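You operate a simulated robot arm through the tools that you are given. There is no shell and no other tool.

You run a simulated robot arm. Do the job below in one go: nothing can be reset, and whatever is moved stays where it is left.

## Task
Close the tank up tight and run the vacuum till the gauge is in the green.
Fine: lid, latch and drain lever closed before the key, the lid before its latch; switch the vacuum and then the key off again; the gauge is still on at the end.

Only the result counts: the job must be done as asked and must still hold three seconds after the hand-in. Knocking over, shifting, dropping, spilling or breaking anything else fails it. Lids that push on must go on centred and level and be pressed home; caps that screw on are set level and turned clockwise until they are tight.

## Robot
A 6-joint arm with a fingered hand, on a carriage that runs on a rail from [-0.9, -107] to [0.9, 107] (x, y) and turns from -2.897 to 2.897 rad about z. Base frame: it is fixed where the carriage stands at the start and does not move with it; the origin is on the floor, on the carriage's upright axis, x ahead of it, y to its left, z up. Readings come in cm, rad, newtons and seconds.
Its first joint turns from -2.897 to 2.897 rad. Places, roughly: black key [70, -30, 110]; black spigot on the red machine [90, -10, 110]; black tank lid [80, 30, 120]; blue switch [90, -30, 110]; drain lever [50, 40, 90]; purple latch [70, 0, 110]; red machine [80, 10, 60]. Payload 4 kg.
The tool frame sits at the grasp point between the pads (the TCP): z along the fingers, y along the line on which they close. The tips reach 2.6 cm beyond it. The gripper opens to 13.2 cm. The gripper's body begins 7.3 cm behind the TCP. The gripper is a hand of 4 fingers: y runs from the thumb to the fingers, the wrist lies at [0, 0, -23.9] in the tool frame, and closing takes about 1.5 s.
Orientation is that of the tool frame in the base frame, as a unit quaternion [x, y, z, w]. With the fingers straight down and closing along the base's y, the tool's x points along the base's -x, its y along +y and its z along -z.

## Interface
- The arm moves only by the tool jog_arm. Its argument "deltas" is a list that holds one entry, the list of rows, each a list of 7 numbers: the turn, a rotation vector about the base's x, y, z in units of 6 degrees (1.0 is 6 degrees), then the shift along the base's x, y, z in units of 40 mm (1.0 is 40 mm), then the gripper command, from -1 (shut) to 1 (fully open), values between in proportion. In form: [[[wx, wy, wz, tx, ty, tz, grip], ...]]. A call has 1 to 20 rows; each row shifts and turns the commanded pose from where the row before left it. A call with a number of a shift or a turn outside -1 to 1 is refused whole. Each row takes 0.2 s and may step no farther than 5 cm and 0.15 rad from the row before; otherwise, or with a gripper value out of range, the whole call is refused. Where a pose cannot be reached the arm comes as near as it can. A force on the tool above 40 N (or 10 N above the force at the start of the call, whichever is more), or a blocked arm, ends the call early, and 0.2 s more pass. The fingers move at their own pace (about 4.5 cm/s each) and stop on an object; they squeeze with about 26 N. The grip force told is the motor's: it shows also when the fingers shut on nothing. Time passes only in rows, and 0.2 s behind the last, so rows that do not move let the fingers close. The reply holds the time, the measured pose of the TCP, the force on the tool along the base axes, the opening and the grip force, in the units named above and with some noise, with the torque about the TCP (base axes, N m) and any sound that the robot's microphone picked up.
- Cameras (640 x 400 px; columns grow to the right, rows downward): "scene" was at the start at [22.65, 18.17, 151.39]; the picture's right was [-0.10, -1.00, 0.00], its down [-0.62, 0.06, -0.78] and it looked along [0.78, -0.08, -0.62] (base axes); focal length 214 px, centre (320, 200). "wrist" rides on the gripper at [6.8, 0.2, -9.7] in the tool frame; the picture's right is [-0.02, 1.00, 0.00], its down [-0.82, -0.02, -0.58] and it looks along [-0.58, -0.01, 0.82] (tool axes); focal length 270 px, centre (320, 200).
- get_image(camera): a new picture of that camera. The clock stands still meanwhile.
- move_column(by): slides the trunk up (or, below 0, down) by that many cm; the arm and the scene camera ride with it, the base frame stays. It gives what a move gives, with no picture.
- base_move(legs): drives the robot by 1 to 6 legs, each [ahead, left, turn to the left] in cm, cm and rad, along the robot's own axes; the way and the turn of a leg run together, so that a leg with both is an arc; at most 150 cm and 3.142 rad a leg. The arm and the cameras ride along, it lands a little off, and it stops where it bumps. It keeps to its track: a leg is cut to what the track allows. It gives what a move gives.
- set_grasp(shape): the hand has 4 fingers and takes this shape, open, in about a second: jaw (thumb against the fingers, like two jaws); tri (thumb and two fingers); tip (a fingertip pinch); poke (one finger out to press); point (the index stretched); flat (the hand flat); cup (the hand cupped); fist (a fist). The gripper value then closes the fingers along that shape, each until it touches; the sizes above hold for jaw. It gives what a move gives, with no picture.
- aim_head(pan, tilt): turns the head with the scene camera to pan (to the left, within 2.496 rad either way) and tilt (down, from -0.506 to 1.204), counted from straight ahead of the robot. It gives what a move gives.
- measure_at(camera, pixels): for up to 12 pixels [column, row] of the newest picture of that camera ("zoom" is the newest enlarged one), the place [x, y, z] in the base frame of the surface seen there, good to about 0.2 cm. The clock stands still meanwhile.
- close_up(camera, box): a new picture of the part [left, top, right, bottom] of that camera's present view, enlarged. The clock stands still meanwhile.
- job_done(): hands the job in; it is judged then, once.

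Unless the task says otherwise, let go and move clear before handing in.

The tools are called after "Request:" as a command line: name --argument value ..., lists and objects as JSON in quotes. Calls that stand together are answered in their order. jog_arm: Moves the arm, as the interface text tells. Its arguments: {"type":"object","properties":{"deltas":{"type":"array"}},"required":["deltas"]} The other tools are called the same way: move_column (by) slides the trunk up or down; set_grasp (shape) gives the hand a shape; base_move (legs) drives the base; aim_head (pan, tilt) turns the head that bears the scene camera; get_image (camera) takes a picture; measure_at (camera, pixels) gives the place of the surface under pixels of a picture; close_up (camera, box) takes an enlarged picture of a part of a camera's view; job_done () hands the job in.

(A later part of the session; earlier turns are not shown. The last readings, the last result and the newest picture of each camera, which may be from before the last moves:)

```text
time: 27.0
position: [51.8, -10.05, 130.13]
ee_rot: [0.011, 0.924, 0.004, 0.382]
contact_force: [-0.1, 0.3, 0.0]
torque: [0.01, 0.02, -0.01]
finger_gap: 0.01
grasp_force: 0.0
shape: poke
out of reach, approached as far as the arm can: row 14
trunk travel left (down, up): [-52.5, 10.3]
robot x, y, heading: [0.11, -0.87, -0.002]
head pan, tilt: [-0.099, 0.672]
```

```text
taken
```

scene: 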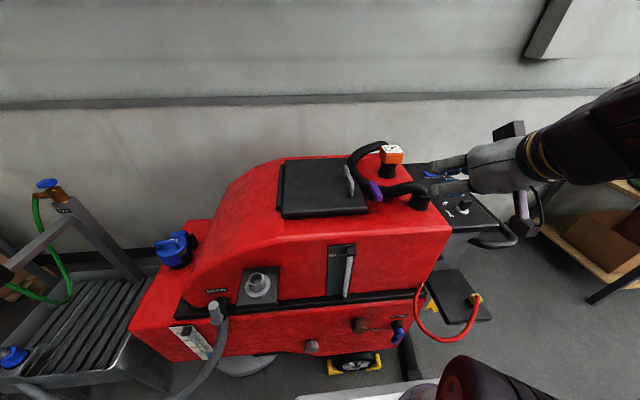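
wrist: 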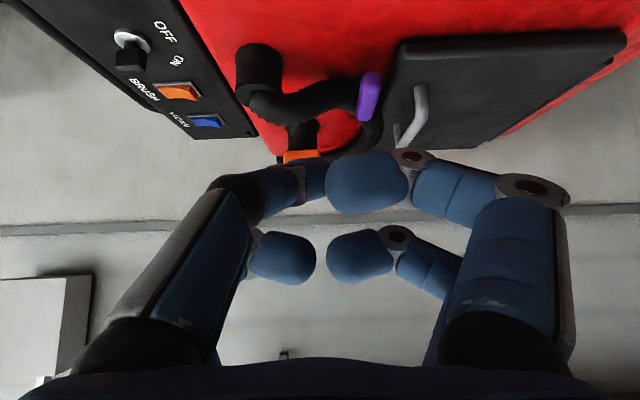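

The hand is tilted 45° with a clear wrist view of the latch at (370,95), the hose and the handle. I'll zoom in and measure.

Request:
close_up --camera "wrist" --box '[230, 30, 450, 170]'

Request:
measure_at --camera "wrist" --pixels '[[370, 82], [370, 100], [361, 90], [379, 90], [355, 85], [340, 80], [320, 90], [300, 92], [280, 95], [260, 95], [258, 55], [415, 95]]'

Request:
measure_at --camera "wrist" --pixels '[[245, 70], [275, 70], [260, 45], [420, 125], [398, 130], [405, 135], [415, 88], [425, 90], [395, 80], [370, 112], [385, 110], [350, 95]]'

```text
2.86 times, centred on (340, 100) of wrist
```

zoom: 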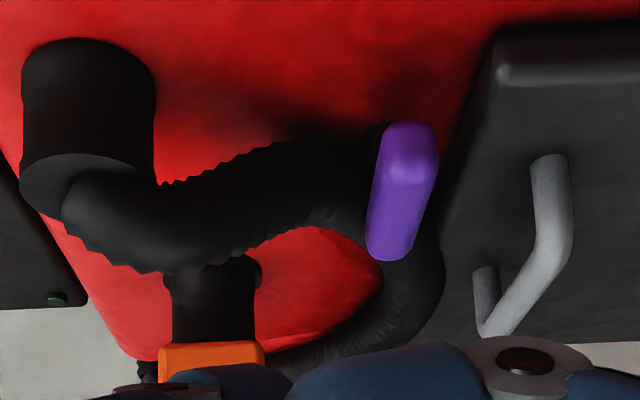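

```text
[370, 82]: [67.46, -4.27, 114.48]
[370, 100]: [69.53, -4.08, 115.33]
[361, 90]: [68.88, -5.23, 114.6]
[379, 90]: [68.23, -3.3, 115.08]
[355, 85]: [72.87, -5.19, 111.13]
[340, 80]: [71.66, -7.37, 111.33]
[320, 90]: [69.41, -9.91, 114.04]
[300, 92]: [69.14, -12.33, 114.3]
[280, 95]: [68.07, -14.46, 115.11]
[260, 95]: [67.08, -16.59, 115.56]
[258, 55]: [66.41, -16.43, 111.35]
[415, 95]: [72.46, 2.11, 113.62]
```

```text
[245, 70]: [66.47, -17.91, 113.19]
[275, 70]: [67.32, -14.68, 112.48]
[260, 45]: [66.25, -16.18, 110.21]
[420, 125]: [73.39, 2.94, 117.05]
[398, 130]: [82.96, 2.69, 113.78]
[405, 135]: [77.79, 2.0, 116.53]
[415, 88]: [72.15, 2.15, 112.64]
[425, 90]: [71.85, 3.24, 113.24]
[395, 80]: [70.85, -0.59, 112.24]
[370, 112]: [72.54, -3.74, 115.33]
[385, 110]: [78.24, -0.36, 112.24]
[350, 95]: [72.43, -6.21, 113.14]
```

The hose's front edge is at x≥71 near y=-7.5, so there is room for the finger at x≈68 on the latch's -y side. I'll approach four-fifths of the way.

Request:
jog_arm --deltas '[[[0, 0, 0, 0.76, 0.128, -0.69, 1], [0, 0, 0, 0.76, 0.128, -0.69, 1], [0, 0, 0, 0.76, 0.128, -0.69, 1], [0, 0, 0, 0.76, 0.128, -0.69, 1]]]'

Request:
get_image --camera "wrist"

Request:
close_up --camera "scene" --box '[320, 120, 480, 240]'

```text
time: 28.0
position: [64.94, -7.31, 123.38]
ee_rot: [0.013, 0.926, 0.003, 0.378]
contact_force: [-1.1, -0.8, -0.2]
torque: [0.02, -0.01, -0.02]
finger_gap: 0.0
grasp_force: 0.0
shape: poke
out of reach, approached as far as the arm can: row 1, 2, 3, 4
trunk travel left (down, up): [-52.5, 10.3]
robot x, y, heading: [-0.13, -1.22, -0.006]
head pan, tilt: [-0.099, 0.672]
```

```text
taken
```

wrist: 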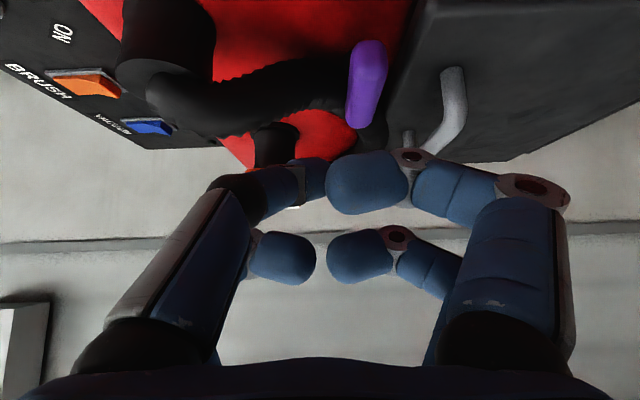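

```text
3.33 times, centred on (400, 180) of scene
```

zoom: 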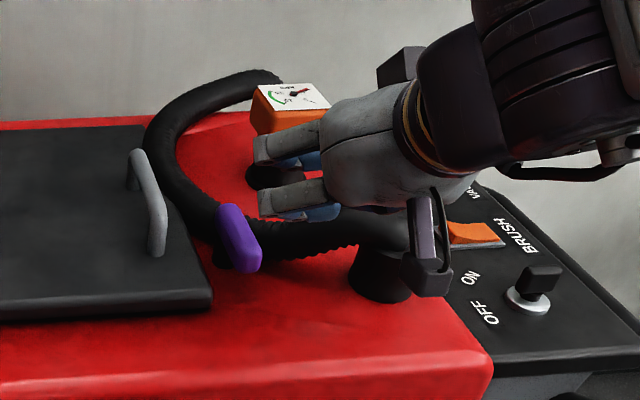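

The tilted pose is out of reach at this trunk height (z 123 instead of 119). I'll back up slightly, lower the trunk 12 cm and approach again.

Request:
jog_arm --deltas '[[[0, 0, 0, -0.9, 0, 0.5, 1], [0, 0, 0, -0.9, 0, 0.5, 1]]]'

Request:
move_column --by -8

Request:
get_image --camera "wrist"

```text
time: 28.6
position: [57.58, -7.34, 127.15]
ee_rot: [0.011, 0.924, 0.004, 0.382]
contact_force: [0.9, 0.5, -0.4]
torque: [-0.01, 0.0, -0.03]
finger_gap: 0.0
grasp_force: 0.1
shape: poke
trunk travel left (down, up): [-52.5, 10.3]
robot x, y, heading: [0.0, -1.12, 0.002]
head pan, tilt: [-0.099, 0.672]
```

```text
time: 29.8
position: [62.48, -7.53, 119.32]
ee_rot: [0.011, 0.924, 0.004, 0.381]
contact_force: [0.5, 0.2, -0.5]
torque: [-0.01, 0.0, -0.04]
finger_gap: 0.01
grasp_force: 0.0
shape: poke
trunk travel left (down, up): [-44.5, 18.3]
robot x, y, heading: [0.05, -0.87, 0.0]
head pan, tilt: [-0.099, 0.672]
```

```text
taken
```

wrist: 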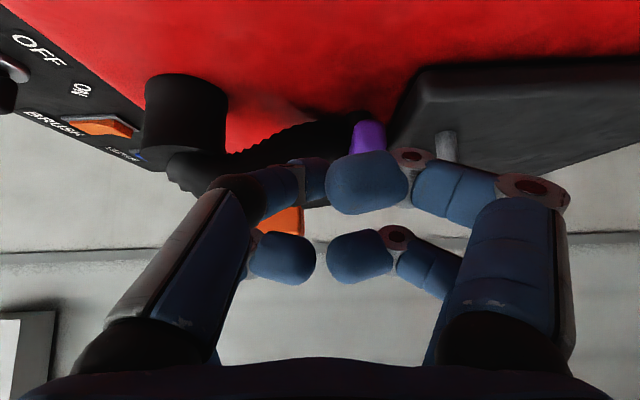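

The hand is now at [62.5,-7.5,119.3] and reachable. I'll move the poke tip to the -y side of the latch's front end.

Request:
jog_arm --deltas '[[[0, 0, 0, 0.4, 0, -0.35, 1], [0, 0, 0, 0.35, 0, -0.35, 1], [0, 0, 0, 0.35, 0, 0, 1]]]'

Request:
get_image --camera "wrist"

Request:
get_image --camera "scene"

Request:
close_up --camera "scene" --box '[320, 80, 480, 200]'

```text
time: 30.6
position: [66.8, -7.33, 116.4]
ee_rot: [0.01, 0.924, 0.005, 0.382]
contact_force: [0.1, 0.6, 0.4]
torque: [-0.01, -0.02, 0.0]
finger_gap: 0.0
grasp_force: 0.0
shape: poke
trunk travel left (down, up): [-44.5, 18.3]
robot x, y, heading: [0.18, -0.84, -0.009]
head pan, tilt: [-0.099, 0.672]
```

```text
taken
```

wrist: 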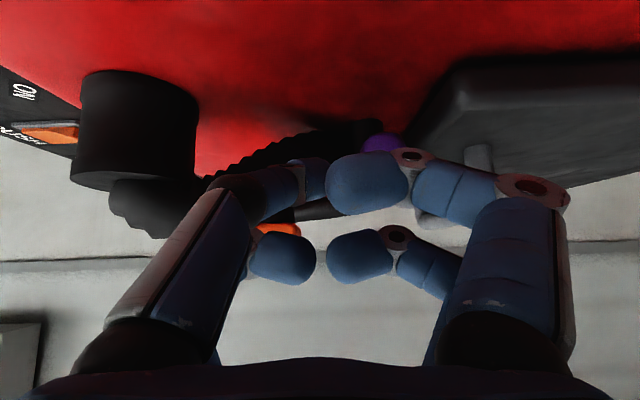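

```text
taken
```

scene: 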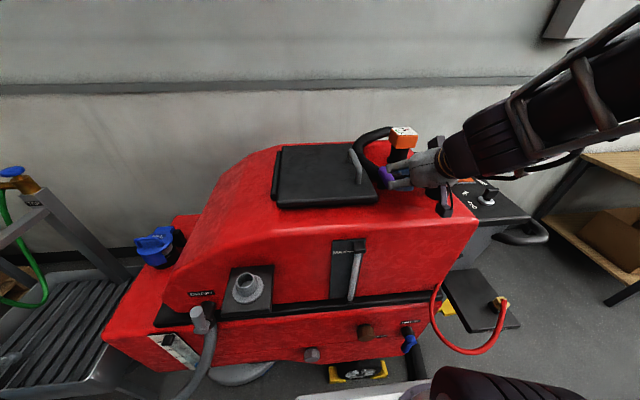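

```text
3.33 times, centred on (400, 140) of scene
```

zoom: 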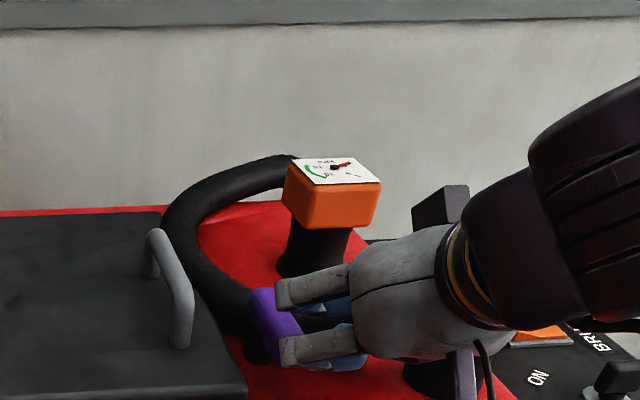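

The poke tip should now be at about [67.8,-7.0,114.3], just beside the latch. I'll verify with zooms before pushing.

Request:
close_up --camera "wrist" --box '[250, 110, 430, 230]'

Request:
measure_at --camera "wrist" --pixels '[[320, 165], [322, 175], [315, 195], [380, 143], [395, 143], [300, 175], [360, 170], [410, 156]]'

Request:
close_up --camera "scene" --box '[360, 150, 440, 210]'

```text
3.33 times, centred on (340, 170) of wrist
```

zoom: 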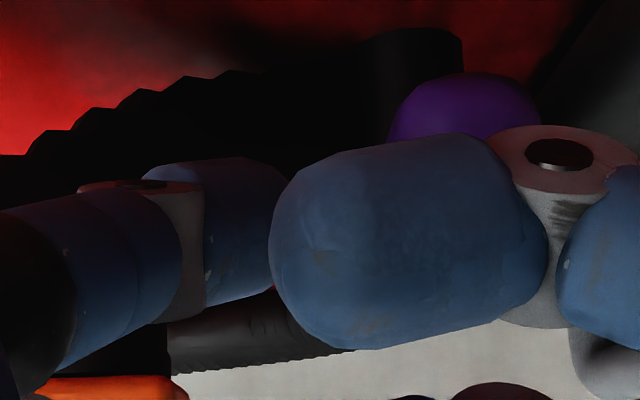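

```text
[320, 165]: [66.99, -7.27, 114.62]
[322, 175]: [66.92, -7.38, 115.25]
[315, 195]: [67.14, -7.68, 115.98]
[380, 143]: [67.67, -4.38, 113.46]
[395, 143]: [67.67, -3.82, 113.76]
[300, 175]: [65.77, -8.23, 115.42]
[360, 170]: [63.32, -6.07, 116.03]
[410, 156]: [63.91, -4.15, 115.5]
```

```text
6.67 times, centred on (400, 180) of scene
```

zoom: 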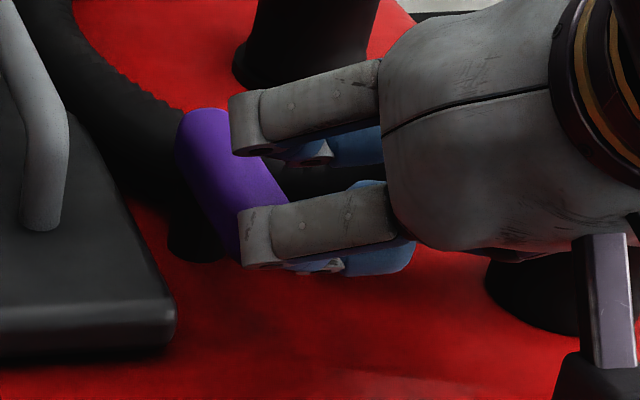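

The tip is at about [67.6,-7.2,114.2] and level with the bar. I'll shift it slightly forward and push +y for the first part of the swing.

Request:
jog_arm --deltas '[[[0, 0, 0, 0.18, 0.05, 0, 1], [0, 0, 0, 0, 0.2, 0, 1], [0, 0, 0, 0, 0.25, 0, 1], [0, 0, 0, -0.02, 0.25, 0, 1]]]'

Request:
close_up --camera "scene" --box '[360, 150, 440, 210]'

Request:
get_image --camera "wrist"

```text
time: 31.6
position: [67.54, -4.41, 116.48]
ee_rot: [0.011, 0.924, 0.004, 0.382]
contact_force: [-0.8, -1.5, 0.3]
torque: [0.01, 0.04, -0.05]
finger_gap: 0.03
grasp_force: 0.1
shape: poke
trunk travel left (down, up): [-44.5, 18.3]
robot x, y, heading: [-0.02, -0.34, -0.001]
head pan, tilt: [-0.099, 0.672]
```

```text
6.67 times, centred on (400, 180) of scene
```

zoom: 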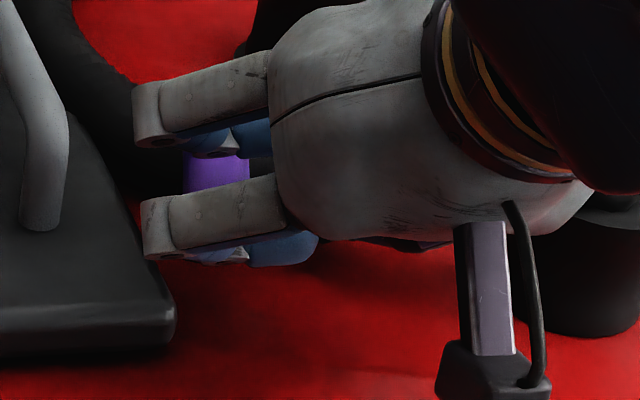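

```text
taken
```

wrist: 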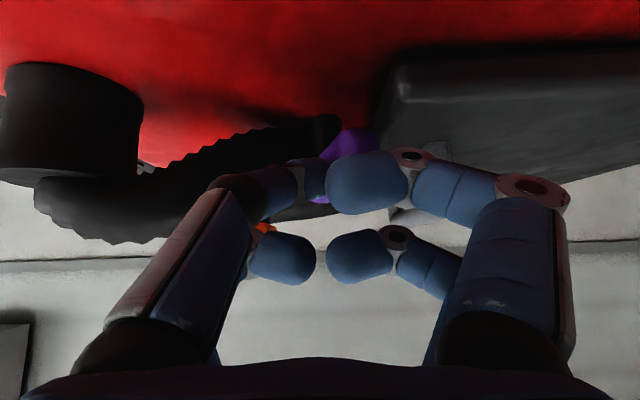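

The latch is turning with the finger, at about 1.5 N. I'll continue along the arc around the pivot.

Request:
jog_arm --deltas '[[[0, 0, 0, 0.02, 0.2, 0, 1], [0, 0, 0, 0.06, 0.2, 0, 1], [0, 0, 0, 0.12, 0.17, 0, 1], [0, 0, 0, 0.13, 0.14, 0, 1], [0, 0, 0, 0.14, 0.08, 0, 1], [0, 0, 0, 0.14, 0.05, 0, 1], [0, 0, 0, 0.12, 0.03, 0, 1]]]'

Request:
close_up --camera "scene" --box '[350, 140, 430, 200]'

Request:
get_image --camera "wrist"

```text
time: 33.2
position: [70.19, -1.09, 116.47]
ee_rot: [0.011, 0.925, 0.005, 0.38]
contact_force: [-29.6, -2.6, 2.0]
torque: [-0.08, 0.37, -0.08]
finger_gap: 0.0
grasp_force: 0.0
shape: poke
trunk travel left (down, up): [-44.5, 18.3]
robot x, y, heading: [0.01, -0.88, 0.001]
head pan, tilt: [-0.099, 0.672]
```

```text
6.67 times, centred on (390, 170) of scene
```

zoom: 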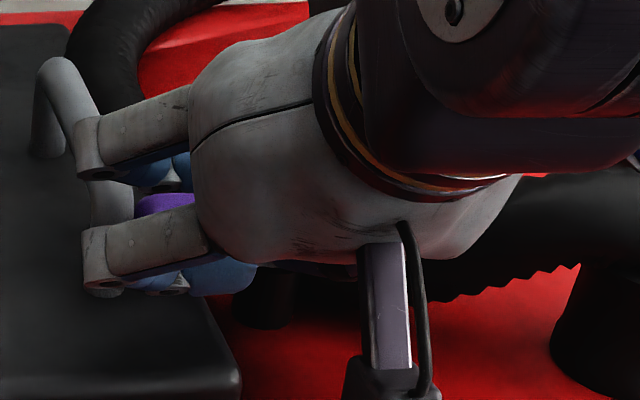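

```text
taken
```

wrist: 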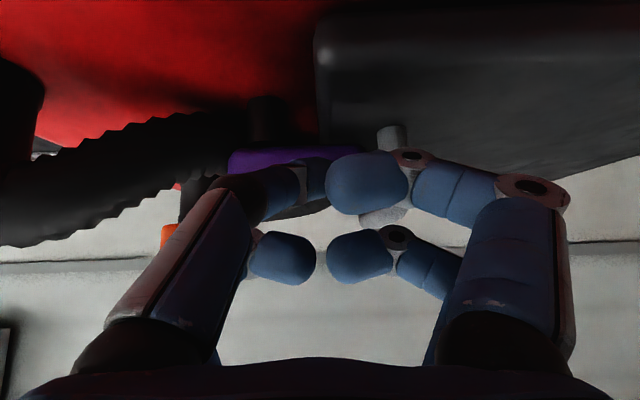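

The force rose to about 30 N along x and the purple bar now lies across along y, so it has hit its stop. I'll back away and inspect the latch.

Request:
jog_arm --deltas '[[[0, 0, 0, -0.5, 0, 0.1, 1], [0, 0, 0, -1, 0, 0.3, 1], [0, 0, 0, -1, 0, 0.5, 1], [0, 0, 0, -0.8, -0.3, 0.8, 1], [0, 0, 0, 0, -0.8, 0.9, 1]]]'

Request:
get_image --camera "wrist"

Request:
close_up --camera "scene" --box '[330, 120, 450, 210]'

```text
time: 34.4
position: [57.89, -5.4, 127.61]
ee_rot: [0.011, 0.924, 0.005, 0.381]
contact_force: [-0.2, -0.1, -0.1]
torque: [0.02, 0.02, 0.03]
finger_gap: 0.04
grasp_force: 0.1
shape: poke
out of reach, approached as far as the arm can: row 3
trunk travel left (down, up): [-44.5, 18.3]
robot x, y, heading: [-0.19, -0.24, -0.003]
head pan, tilt: [-0.099, 0.672]
```

```text
taken
```

wrist: 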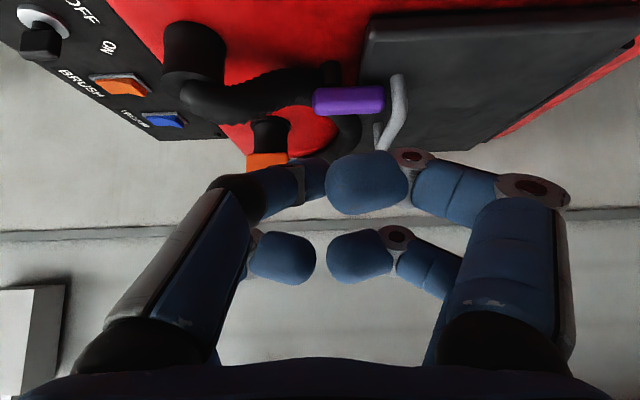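

```text
4.44 times, centred on (390, 165) of scene
```

zoom: 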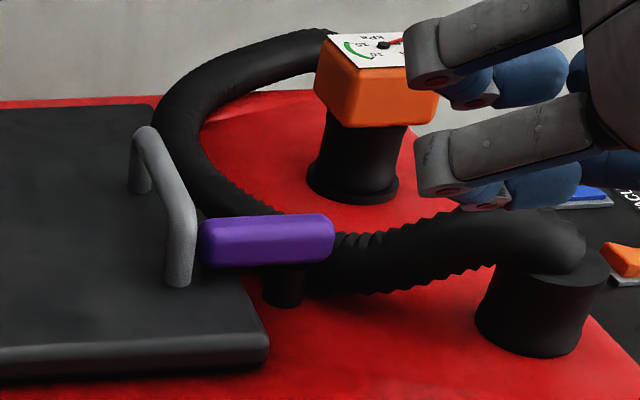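

The purple latch now lies over the lid edge, square to it. I'll confirm its angle, then move on to the drain lever.

Request:
measure_at --camera "wrist" --pixels '[[318, 98], [330, 98], [350, 98], [378, 98], [320, 92], [350, 90], [378, 90], [400, 95], [420, 70]]'

Request:
close_up --camera "wrist" --box '[290, 50, 430, 150]'

```text
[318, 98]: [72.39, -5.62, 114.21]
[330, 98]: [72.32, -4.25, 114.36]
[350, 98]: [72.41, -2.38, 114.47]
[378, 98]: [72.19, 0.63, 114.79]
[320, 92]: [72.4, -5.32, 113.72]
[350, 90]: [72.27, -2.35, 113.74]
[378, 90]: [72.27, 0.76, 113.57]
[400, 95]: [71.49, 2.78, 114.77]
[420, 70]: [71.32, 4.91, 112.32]
```

```text
4.00 times, centred on (360, 100) of wrist
```

zoom: 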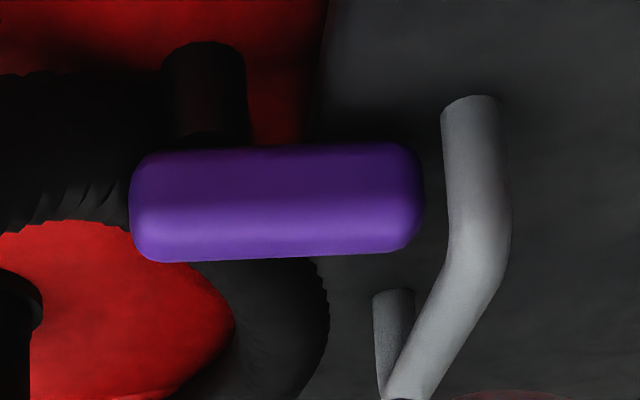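

The latch sits at about 92°, at its stop, so lid and latch are closed. I'll raise and straighten the hand, then drive left to view the drain lever.

Request:
jog_arm --deltas '[[[0, 1, 0, -0.1, 0, 0.4, 1], [0, 1, 0, -0.1, 0, 0.4, 1], [0, 1, 0, -0.1, 0, 0.4, 1], [0, 1, 0, -0.1, 0, 0.4, 1], [0, 1, 0, -0.1, 0, 0.4, 1], [0, 1, 0, -0.1, 0, 0.4, 1], [0, 1, 0, -0.1, 0, 0.4, 1], [0, 0.5, 0, 0, 0, 0, 1]]]'

Request:
base_move --legs '[[0, 30, 0]]'

Request:
aim_head --pan -0.099 --tilt 0.95

Request:
get_image --camera "scene"

Request:
get_image --camera "wrist"

```text
time: 36.2
position: [54.96, -5.39, 139.23]
ee_rot: [0.011, 1.0, 0.0, -0.002]
contact_force: [-0.1, -0.7, 0.1]
torque: [-0.03, -0.01, 0.01]
finger_gap: 0.0
grasp_force: 0.1
shape: poke
trunk travel left (down, up): [-44.5, 18.3]
robot x, y, heading: [0.04, -0.81, -0.006]
head pan, tilt: [-0.099, 0.672]
```

```text
time: 38.2
position: [55.28, 24.24, 139.14]
ee_rot: [0.013, 1.0, 0.0, -0.001]
contact_force: [0.0, 1.1, 0.4]
torque: [0.02, 0.01, 0.03]
finger_gap: 0.0
grasp_force: 0.1
shape: poke
trunk travel left (down, up): [-44.5, 18.3]
robot x, y, heading: [0.34, 28.84, -0.006]
head pan, tilt: [-0.099, 0.672]
```

```text
time: 39.0
position: [55.38, 24.25, 139.09]
ee_rot: [0.013, 1.0, 0.0, -0.001]
contact_force: [0.6, 0.5, -0.3]
torque: [0.03, 0.01, -0.03]
finger_gap: 0.0
grasp_force: 0.0
shape: poke
trunk travel left (down, up): [-44.5, 18.3]
robot x, y, heading: [0.36, 29.34, -0.005]
head pan, tilt: [-0.099, 0.949]
```

```text
taken
```

scene: 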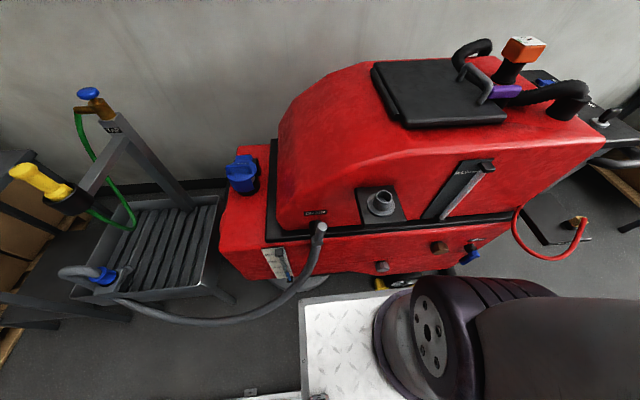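

```text
taken
```

wrist: 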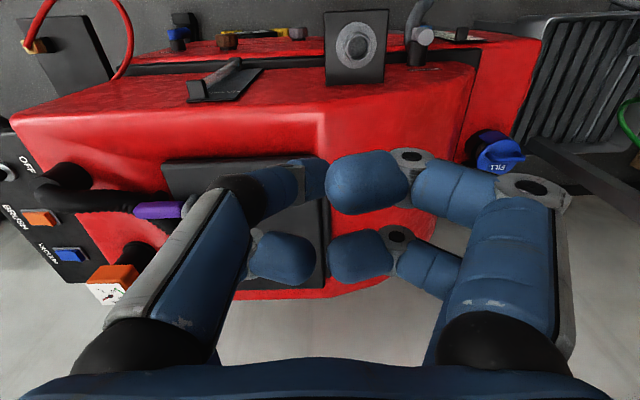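

Request:
close_up --camera "scene" --box '[280, 200, 360, 290]'

Request:
measure_at --camera "scene" --pixels '[[322, 227], [319, 233], [316, 240], [312, 245], [320, 225], [310, 232], [324, 229], [322, 245], [312, 255], [330, 240], [300, 250], [315, 212]]'

Request:
close_up --camera "wrist" --box '[380, 0, 480, 80]'

```text
4.44 times, centred on (320, 245) of scene
```

zoom: 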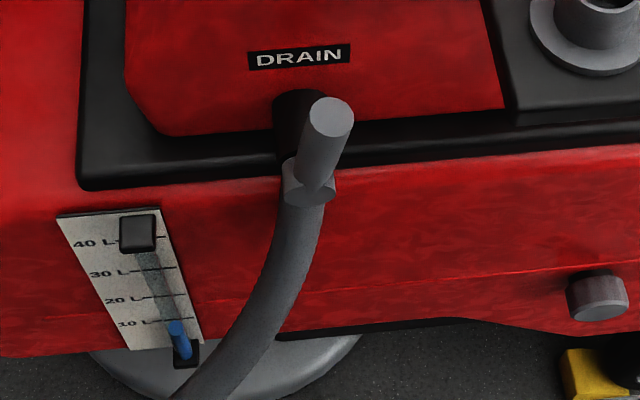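

```text
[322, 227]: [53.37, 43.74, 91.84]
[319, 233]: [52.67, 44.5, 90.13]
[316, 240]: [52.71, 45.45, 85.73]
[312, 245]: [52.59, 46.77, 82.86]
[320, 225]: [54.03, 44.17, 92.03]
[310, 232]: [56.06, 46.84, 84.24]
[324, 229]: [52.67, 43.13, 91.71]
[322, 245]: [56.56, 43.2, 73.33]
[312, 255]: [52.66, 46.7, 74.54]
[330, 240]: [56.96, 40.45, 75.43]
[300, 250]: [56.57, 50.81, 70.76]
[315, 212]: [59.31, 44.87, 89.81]
```

```text
5.00 times, centred on (430, 40) of wrist
```

zoom: 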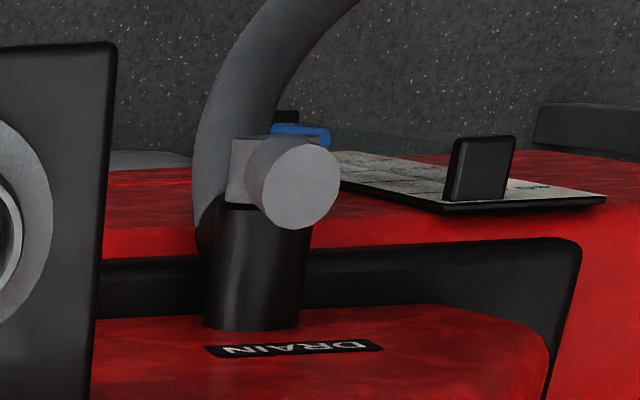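

The lever's top is at about [53.5,43.9,92], and it leans slightly towards -y over a hub near z=86. I'll bring the open hand above and in front of it for a closer look from the wrist camera.

Request:
set_grasp --shape "jaw"

Request:
jog_arm --deltas '[[[0, 0, 0, -0.9, 0, 0, 1], [0, 0, 0, -0.8, 0, 0, 1], [0, 0, 0, 0, 0, 0, 1]]]'

Request:
base_move --legs '[[0, 20, 0]]'

Request:
move_column --by -20

Request:
get_image --camera "scene"

Request:
get_image --camera "wrist"

```text
time: 39.9
position: [55.2, 24.32, 139.07]
ee_rot: [0.013, 1.0, 0.0, -0.001]
contact_force: [0.6, -0.3, -0.2]
torque: [-0.01, -0.02, 0.0]
finger_gap: 13.21
grasp_force: 0.1
shape: jaw
trunk travel left (down, up): [-44.5, 18.3]
robot x, y, heading: [0.07, 29.0, -0.005]
head pan, tilt: [-0.099, 0.949]
```

```text
time: 40.7
position: [48.3, 23.77, 139.1]
ee_rot: [0.013, 1.0, 0.0, -0.001]
contact_force: [-0.6, -0.1, -0.2]
torque: [-0.01, 0.03, -0.01]
finger_gap: 13.18
grasp_force: 0.1
shape: jaw
trunk travel left (down, up): [-44.5, 18.3]
robot x, y, heading: [0.27, 29.01, -0.004]
head pan, tilt: [-0.099, 0.949]
```

```text
time: 42.3
position: [48.62, 43.7, 139.27]
ee_rot: [0.014, 1.0, 0.0, 0.0]
contact_force: [0.5, 0.4, -0.1]
torque: [0.04, 0.04, 0.01]
finger_gap: 13.18
grasp_force: 0.0
shape: jaw
trunk travel left (down, up): [-44.5, 18.3]
robot x, y, heading: [0.56, 49.21, -0.006]
head pan, tilt: [-0.099, 0.949]
```

```text
time: 44.5
position: [48.68, 43.61, 119.05]
ee_rot: [0.014, 1.0, 0.0, -0.001]
contact_force: [1.1, -0.2, 0.8]
torque: [0.01, 0.03, 0.0]
finger_gap: 13.18
grasp_force: 0.1
shape: jaw
trunk travel left (down, up): [-24.5, 38.3]
robot x, y, heading: [0.36, 48.89, -0.009]
head pan, tilt: [-0.099, 0.949]
```

```text
taken
```

scene: 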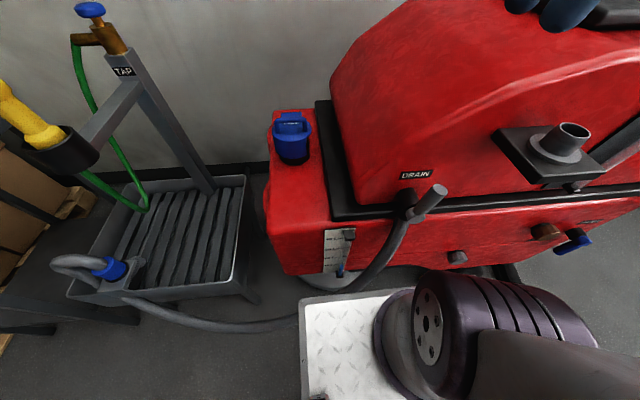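

```text
taken
```

wrist: 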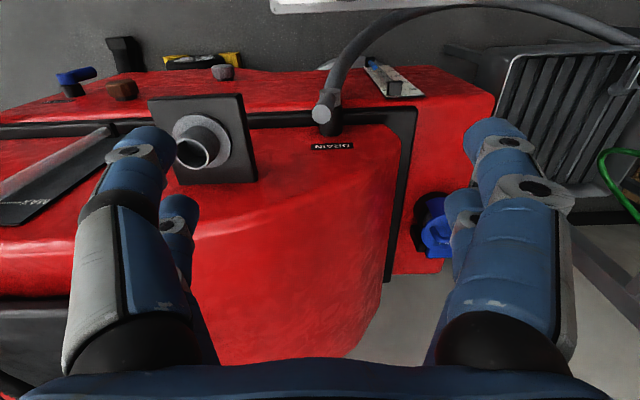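

Request:
close_up --camera "scene" --box '[380, 160, 470, 240]'

Request:
close_up --camera "wrist" --box '[290, 60, 370, 160]'

Request:
measure_at --camera "scene" --pixels '[[438, 190], [432, 196], [425, 203], [418, 209], [413, 215], [406, 212], [400, 212], [410, 200], [400, 230], [420, 220], [435, 205], [414, 175]]'

Request:
measure_at --camera "wrist" --pixels '[[322, 113], [328, 100], [334, 95], [330, 125], [337, 130], [325, 90], [350, 70], [315, 105], [345, 105], [320, 120], [328, 106], [334, 104]]'

```text
5.00 times, centred on (425, 200) of scene
```

zoom: 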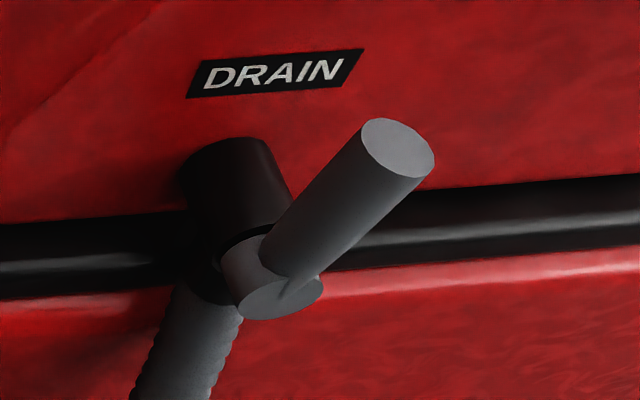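

```text
4.00 times, centred on (330, 110) of wrist
```

zoom: 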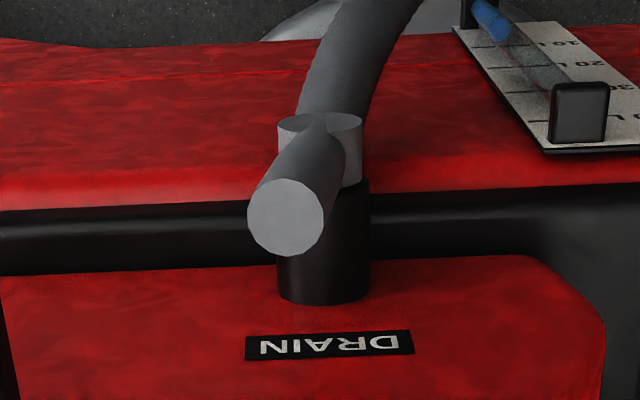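

```text
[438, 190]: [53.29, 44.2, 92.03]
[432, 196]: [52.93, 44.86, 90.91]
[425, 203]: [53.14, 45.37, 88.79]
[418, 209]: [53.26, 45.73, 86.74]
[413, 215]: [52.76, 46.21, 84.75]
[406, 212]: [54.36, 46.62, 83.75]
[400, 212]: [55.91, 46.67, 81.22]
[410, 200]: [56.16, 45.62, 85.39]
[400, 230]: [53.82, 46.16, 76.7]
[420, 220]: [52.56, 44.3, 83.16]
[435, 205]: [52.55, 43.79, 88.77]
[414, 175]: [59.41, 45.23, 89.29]
```

```text
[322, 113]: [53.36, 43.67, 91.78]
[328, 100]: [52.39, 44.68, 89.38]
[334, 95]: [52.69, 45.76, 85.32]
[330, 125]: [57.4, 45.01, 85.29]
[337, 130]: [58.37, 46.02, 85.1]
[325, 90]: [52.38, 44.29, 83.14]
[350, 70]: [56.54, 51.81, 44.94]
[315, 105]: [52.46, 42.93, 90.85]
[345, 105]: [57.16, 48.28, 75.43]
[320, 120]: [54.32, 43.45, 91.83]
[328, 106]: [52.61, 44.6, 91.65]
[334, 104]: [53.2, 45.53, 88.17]
```

The lever is a cylinder 8 cm long on a hub at about [53.4,45,84], with its axis along x, leaning about 10° towards -y. I'll lower the trunk, straddle the lever loosely with the jaw and nudge it to find the closing direction.

Request:
move_column --by -20

Request:
jog_arm --deltas '[[[0, 0, -0.2, 0.35, 0.05, 0, 0.1], [0, 0, 0, 0.35, 0.05, 0, 0.1], [0, 0, 0, 0, 0, 0, 0.1], [0, 0, 0, 0, 0, 0, 0.1]]]'

Request:
get_image --camera "wrist"

Request:
get_image --camera "scene"

```text
time: 46.6
position: [48.71, 43.72, 99.09]
ee_rot: [0.012, 1.0, 0.001, 0.0]
contact_force: [-0.1, 0.9, 1.1]
torque: [0.04, 0.02, -0.02]
finger_gap: 13.17
grasp_force: 0.1
shape: jaw
trunk travel left (down, up): [-4.5, 58.3]
robot x, y, heading: [0.98, 48.72, -0.009]
head pan, tilt: [-0.099, 0.949]
```

```text
time: 47.6
position: [51.52, 44.21, 99.09]
ee_rot: [0.024, 1.0, 0.0, 0.0]
contact_force: [0.9, -0.5, 0.2]
torque: [-0.01, -0.04, 0.0]
finger_gap: 7.31
grasp_force: 0.1
shape: jaw
trunk travel left (down, up): [-4.5, 58.3]
robot x, y, heading: [0.48, 48.9, -0.014]
head pan, tilt: [-0.099, 0.949]
```

```text
taken
```

wrist: 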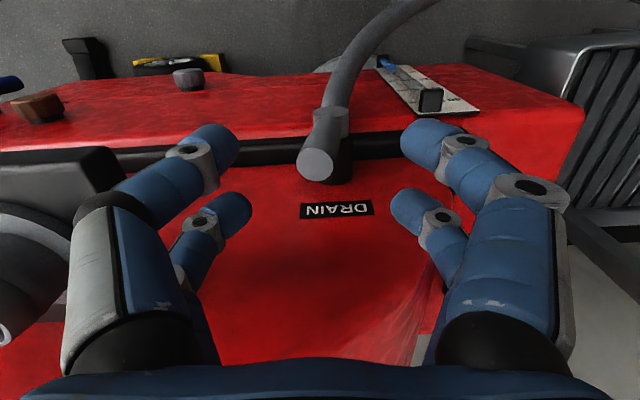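

```text
taken
```

scene: 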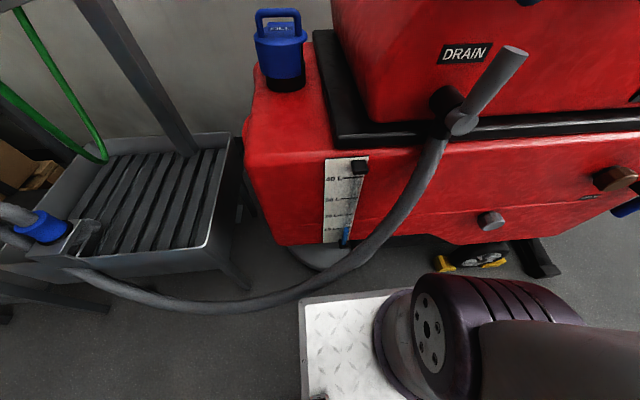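

The lever at (318,160) in the wrist view sits between the open fingers. I'll lower around it.

Request:
jog_arm --deltas '[[[0, 0, 0.45, 0, 0, -0.7, 0.1], [0, 0, 0, 0, 0, -0.7, 0.1], [0, 0, 0, 0, 0, -0.55, 0.1], [0, 0, 0, 0, 0, 0, 0.1]]]'

Request:
get_image --camera "wrist"

Request:
close_up --camera "scene" --box '[400, 0, 600, 160]'

```text
time: 48.6
position: [51.56, 44.09, 91.12]
ee_rot: [-0.001, 1.0, -0.001, -0.001]
contact_force: [-0.3, -0.3, 0.7]
torque: [-0.01, -0.01, -0.03]
finger_gap: 7.32
grasp_force: 0.0
shape: jaw
trunk travel left (down, up): [-4.5, 58.3]
robot x, y, heading: [0.49, 48.59, -0.007]
head pan, tilt: [-0.099, 0.949]
```

```text
taken
```

wrist: 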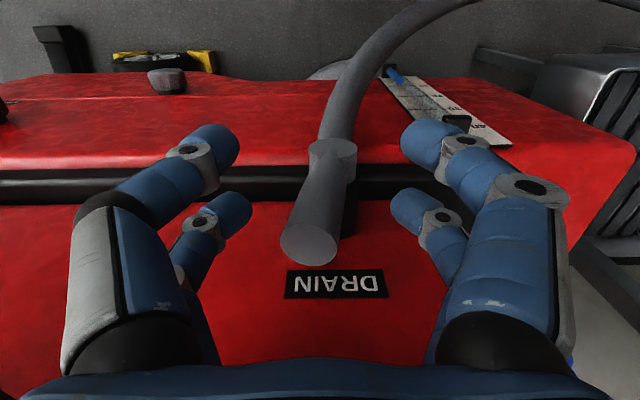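

```text
2.50 times, centred on (500, 80) of scene
```

zoom: 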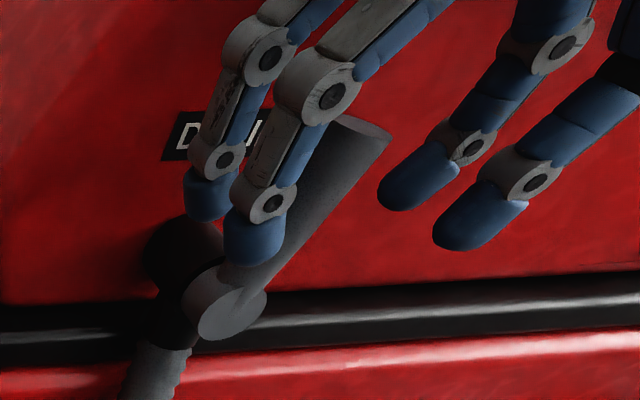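

The lever is inside the jaw. I'll first nudge gently towards +y to feel whether it is against a stop that way.

Request:
jog_arm --deltas '[[[0, 0, 0, 0, 0.4, 0, 0.1], [0, 0, 0, 0, 0.2, 0, 0.1], [0, 0, 0, 0, 0.1, 0, 0.1], [0, 0, 0, 0, 0.1, 0, 0.1]]]'

Request:
get_image --camera "wrist"

```text
time: 49.6
position: [51.31, 47.23, 91.17]
ee_rot: [0.001, 1.0, 0.0, -0.001]
contact_force: [0.0, -4.1, -0.4]
torque: [0.01, 0.02, -0.1]
finger_gap: 7.51
grasp_force: 0.1
shape: jaw
trunk travel left (down, up): [-4.5, 58.3]
robot x, y, heading: [0.53, 48.66, -0.012]
head pan, tilt: [-0.099, 0.949]
```

```text
taken
```

wrist: 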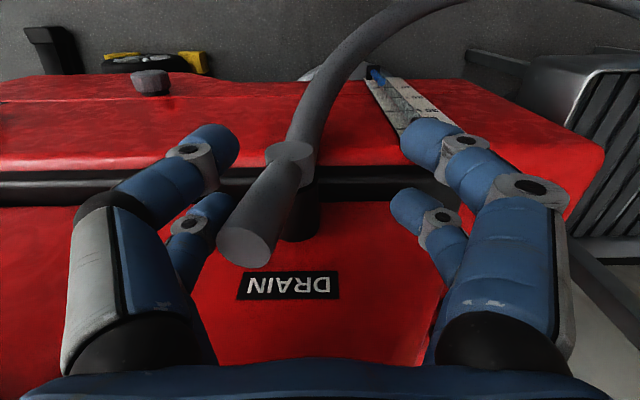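

There's a -4 N reaction. I'll measure whether the lever top has moved from y≈43.6.

Request:
measure_at --camera "wrist" --pixels '[[248, 247], [230, 247], [268, 247], [260, 220], [285, 180], [290, 165]]'

Request:
jog_arm --deltas '[[[0, 0, 0, 0, 0.08, 0, 0.1], [0, 0, 0, 0, 0.08, 0, 0.1]]]'

Request:
get_image --camera "wrist"

```text
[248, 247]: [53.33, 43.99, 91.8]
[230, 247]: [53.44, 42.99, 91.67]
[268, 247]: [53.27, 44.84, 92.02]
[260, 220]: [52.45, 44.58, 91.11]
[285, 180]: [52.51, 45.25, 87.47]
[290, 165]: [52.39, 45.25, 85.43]
```

```text
time: 50.2
position: [51.41, 47.92, 91.12]
ee_rot: [0.001, 1.0, 0.0, -0.002]
contact_force: [-3.3, -6.5, -1.4]
torque: [-0.01, 0.05, -0.36]
finger_gap: 7.64
grasp_force: 0.2
shape: jaw
trunk travel left (down, up): [-4.5, 58.3]
robot x, y, heading: [0.49, 48.94, -0.002]
head pan, tilt: [-0.099, 0.949]
```

```text
taken
```

wrist: 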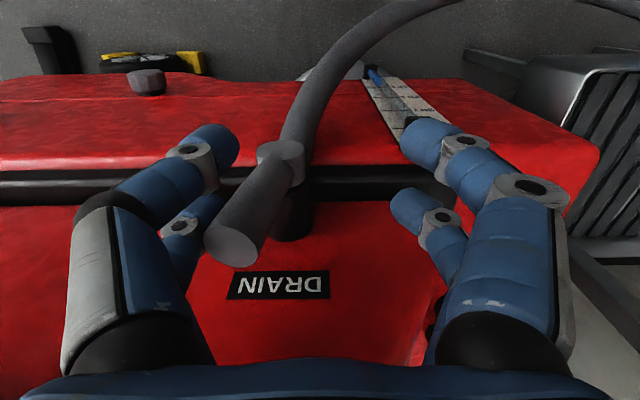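

The lever top stayed at y≈43.9 while the force rose, so +y is its stop and it closes towards -y. I'll lift off, close the fingers and come down on its +y side.

Request:
jog_arm --deltas '[[[0, 0, 0, 0, -0.5, 0, 0.1], [0, 0, 0, 0, -0.2, 0.5, 0.1], [0, 0, 0, 0, 0, 0.9, 0.1], [0, 0, 0, 0, 0, 0.7, 0.1], [0, 0, 0, 0, 0.5, 0, -1], [0, 0, 0, 0, 0.7, 0, -1], [0, 0, 0, 0, 0.6, 0, -1], [0, 0, 0, 0, 0, 0, -1], [0, 0, 0, 0, 0, 0, -1], [0, 0, 0, 0, 0, 0, -1], [0, 0, 0, 0, 0, 0, -1]]]'

Request:
get_image --camera "wrist"

Request:
get_image --camera "scene"

```text
time: 52.6
position: [51.44, 52.42, 99.77]
ee_rot: [0.001, 1.0, 0.0, 0.0]
contact_force: [-0.9, 0.3, -0.7]
torque: [0.03, 0.03, -0.02]
finger_gap: 0.01
grasp_force: 25.9
shape: jaw
trunk travel left (down, up): [-4.5, 58.3]
robot x, y, heading: [0.37, 49.04, -0.009]
head pan, tilt: [-0.099, 0.949]
```

```text
taken
```

wrist: 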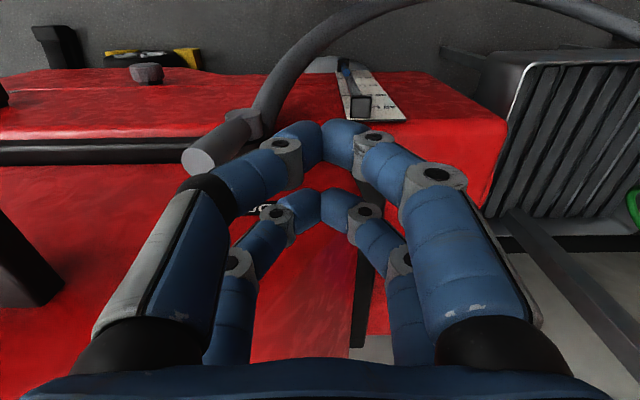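

```text
taken
```

scene: 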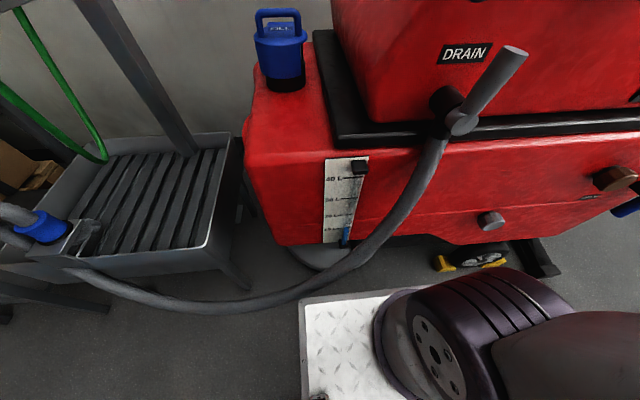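

The lever is unchanged and the closed hand is at y=52.4. I'll lower and push -y along the first part of the arc.

Request:
jog_arm --deltas '[[[0, 0, 0, 0, 0, -0.9, -1], [0, 0, 0, 0, 0, -0.92, -1], [0, 0, 0, 0, -0.5, 0, -1], [0, 0, 0, 0, -0.5, 0, -1], [0, 0, 0, 0, -0.3, 0, -1], [0, 0, 0, 0, -0.3, 0, -1], [0, 0, 0, 0, -0.3, 0, -1], [0, 0, 0, 0, -0.3, 0, -1]]]'

Request:
get_image --camera "wrist"

Request:
close_up --camera "scene" --box '[400, 0, 600, 160]'

```text
time: 54.4
position: [51.57, 43.4, 92.36]
ee_rot: [0.001, 1.0, -0.001, -0.001]
contact_force: [0.1, 1.2, 0.6]
torque: [-0.01, 0.01, -0.01]
finger_gap: 0.01
grasp_force: 25.6
shape: jaw
trunk travel left (down, up): [-4.5, 58.3]
robot x, y, heading: [0.92, 49.26, -0.011]
head pan, tilt: [-0.099, 0.949]
```

```text
taken
```

wrist: 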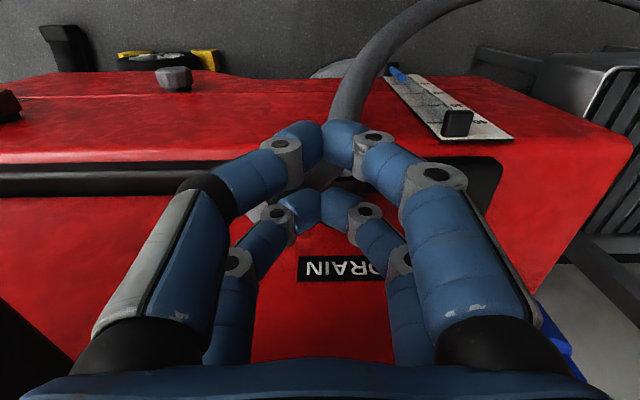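

```text
2.50 times, centred on (500, 80) of scene
```

zoom: 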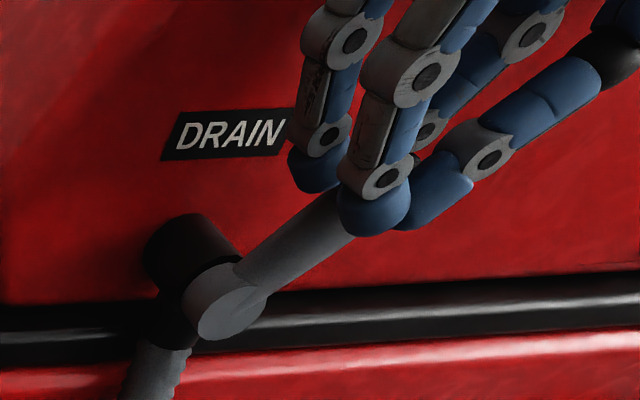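

The lever is swinging towards -y with little force. I'll continue down the arc to the horizontal.

Request:
jog_arm --deltas '[[[0, 0, 0, 0, -0.25, -0.12, -1], [0, 0, 0, 0, -0.25, -0.14, -1], [0, 0, 0, 0, -0.23, -0.2, -1], [0, 0, 0, 0, -0.22, -0.22, -1], [0, 0, 0, 0, -0.14, -0.24, -1], [0, 0, 0, 0, -0.1, -0.24, -1]]]'

Request:
get_image --camera "wrist"

Request:
close_up --camera "scene" --box '[400, 0, 600, 160]'

```text
time: 55.8
position: [51.58, 39.38, 88.24]
ee_rot: [-0.003, 1.0, 0.002, 0.001]
contact_force: [-1.7, 17.2, 8.6]
torque: [-2.24, -0.23, -0.15]
finger_gap: 0.02
grasp_force: 26.2
shape: jaw
trunk travel left (down, up): [-4.5, 58.3]
robot x, y, heading: [0.72, 48.97, -0.001]
head pan, tilt: [-0.099, 0.949]
stopped in row 6: the force on the tool passed its limit at 47 N (the readings are from after the stop); the commanded pose is now the measured one
```

```text
taken
```

wrist: 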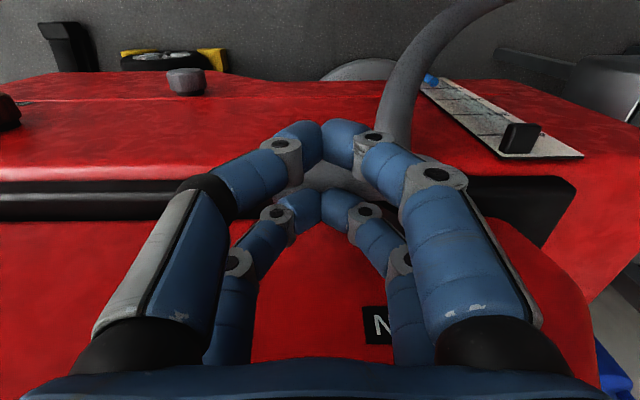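

```text
2.50 times, centred on (500, 80) of scene
```

zoom: 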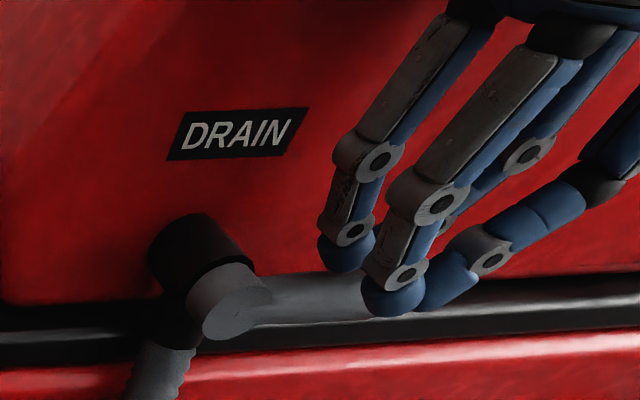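

The force hit the limit with the lever about horizontal, so it is at its closed stop. I'll back off upward and inspect.

Request:
jog_arm --deltas '[[[0, 0, 0, 0, 0.1, 0.3, -1], [0, 0, 0, 0, 0.1, 0.7, -1], [0, 0, 0, 0, 0.2, 0.9, -1], [0, 0, 0, 0, 0.2, 0.9, -1], [0, 0, 0, 0, 0.5, 0.5, -1]]]'

Request:
close_up --camera "scene" --box '[400, 0, 600, 160]'

Request:
measure_at --camera "zoom" --pixels '[[240, 300], [280, 290], [320, 290], [360, 290], [400, 290], [190, 250], [237, 130]]'

Request:
get_image --camera "wrist"

```text
time: 57.0
position: [51.54, 43.51, 101.13]
ee_rot: [-0.003, 1.0, 0.002, 0.001]
contact_force: [0.4, 0.2, -0.2]
torque: [0.02, -0.05, -0.02]
finger_gap: 0.0
grasp_force: 26.3
shape: jaw
trunk travel left (down, up): [-4.5, 58.3]
robot x, y, heading: [0.28, 48.91, -0.004]
head pan, tilt: [-0.099, 0.949]
```

```text
2.50 times, centred on (500, 80) of scene
```

zoom: 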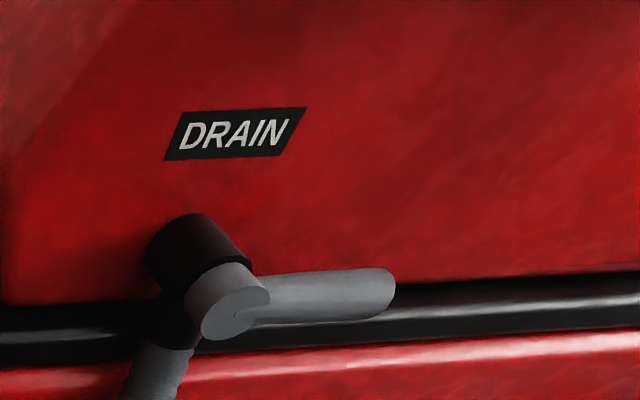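

```text
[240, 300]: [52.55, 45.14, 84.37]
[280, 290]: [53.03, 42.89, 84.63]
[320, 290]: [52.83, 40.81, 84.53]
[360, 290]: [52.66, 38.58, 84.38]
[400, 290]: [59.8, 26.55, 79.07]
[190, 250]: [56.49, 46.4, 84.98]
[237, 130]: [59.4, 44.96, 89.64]
```

```text
taken
```

wrist: 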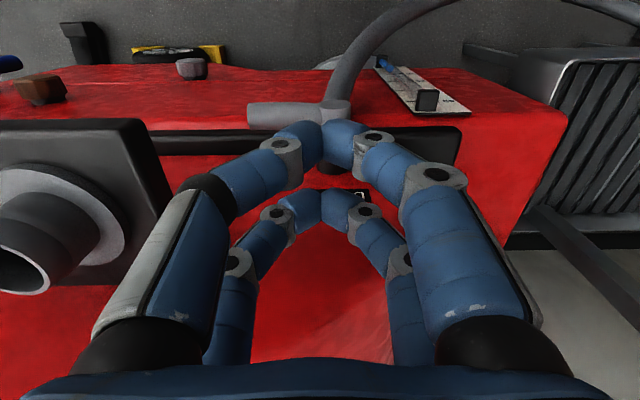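

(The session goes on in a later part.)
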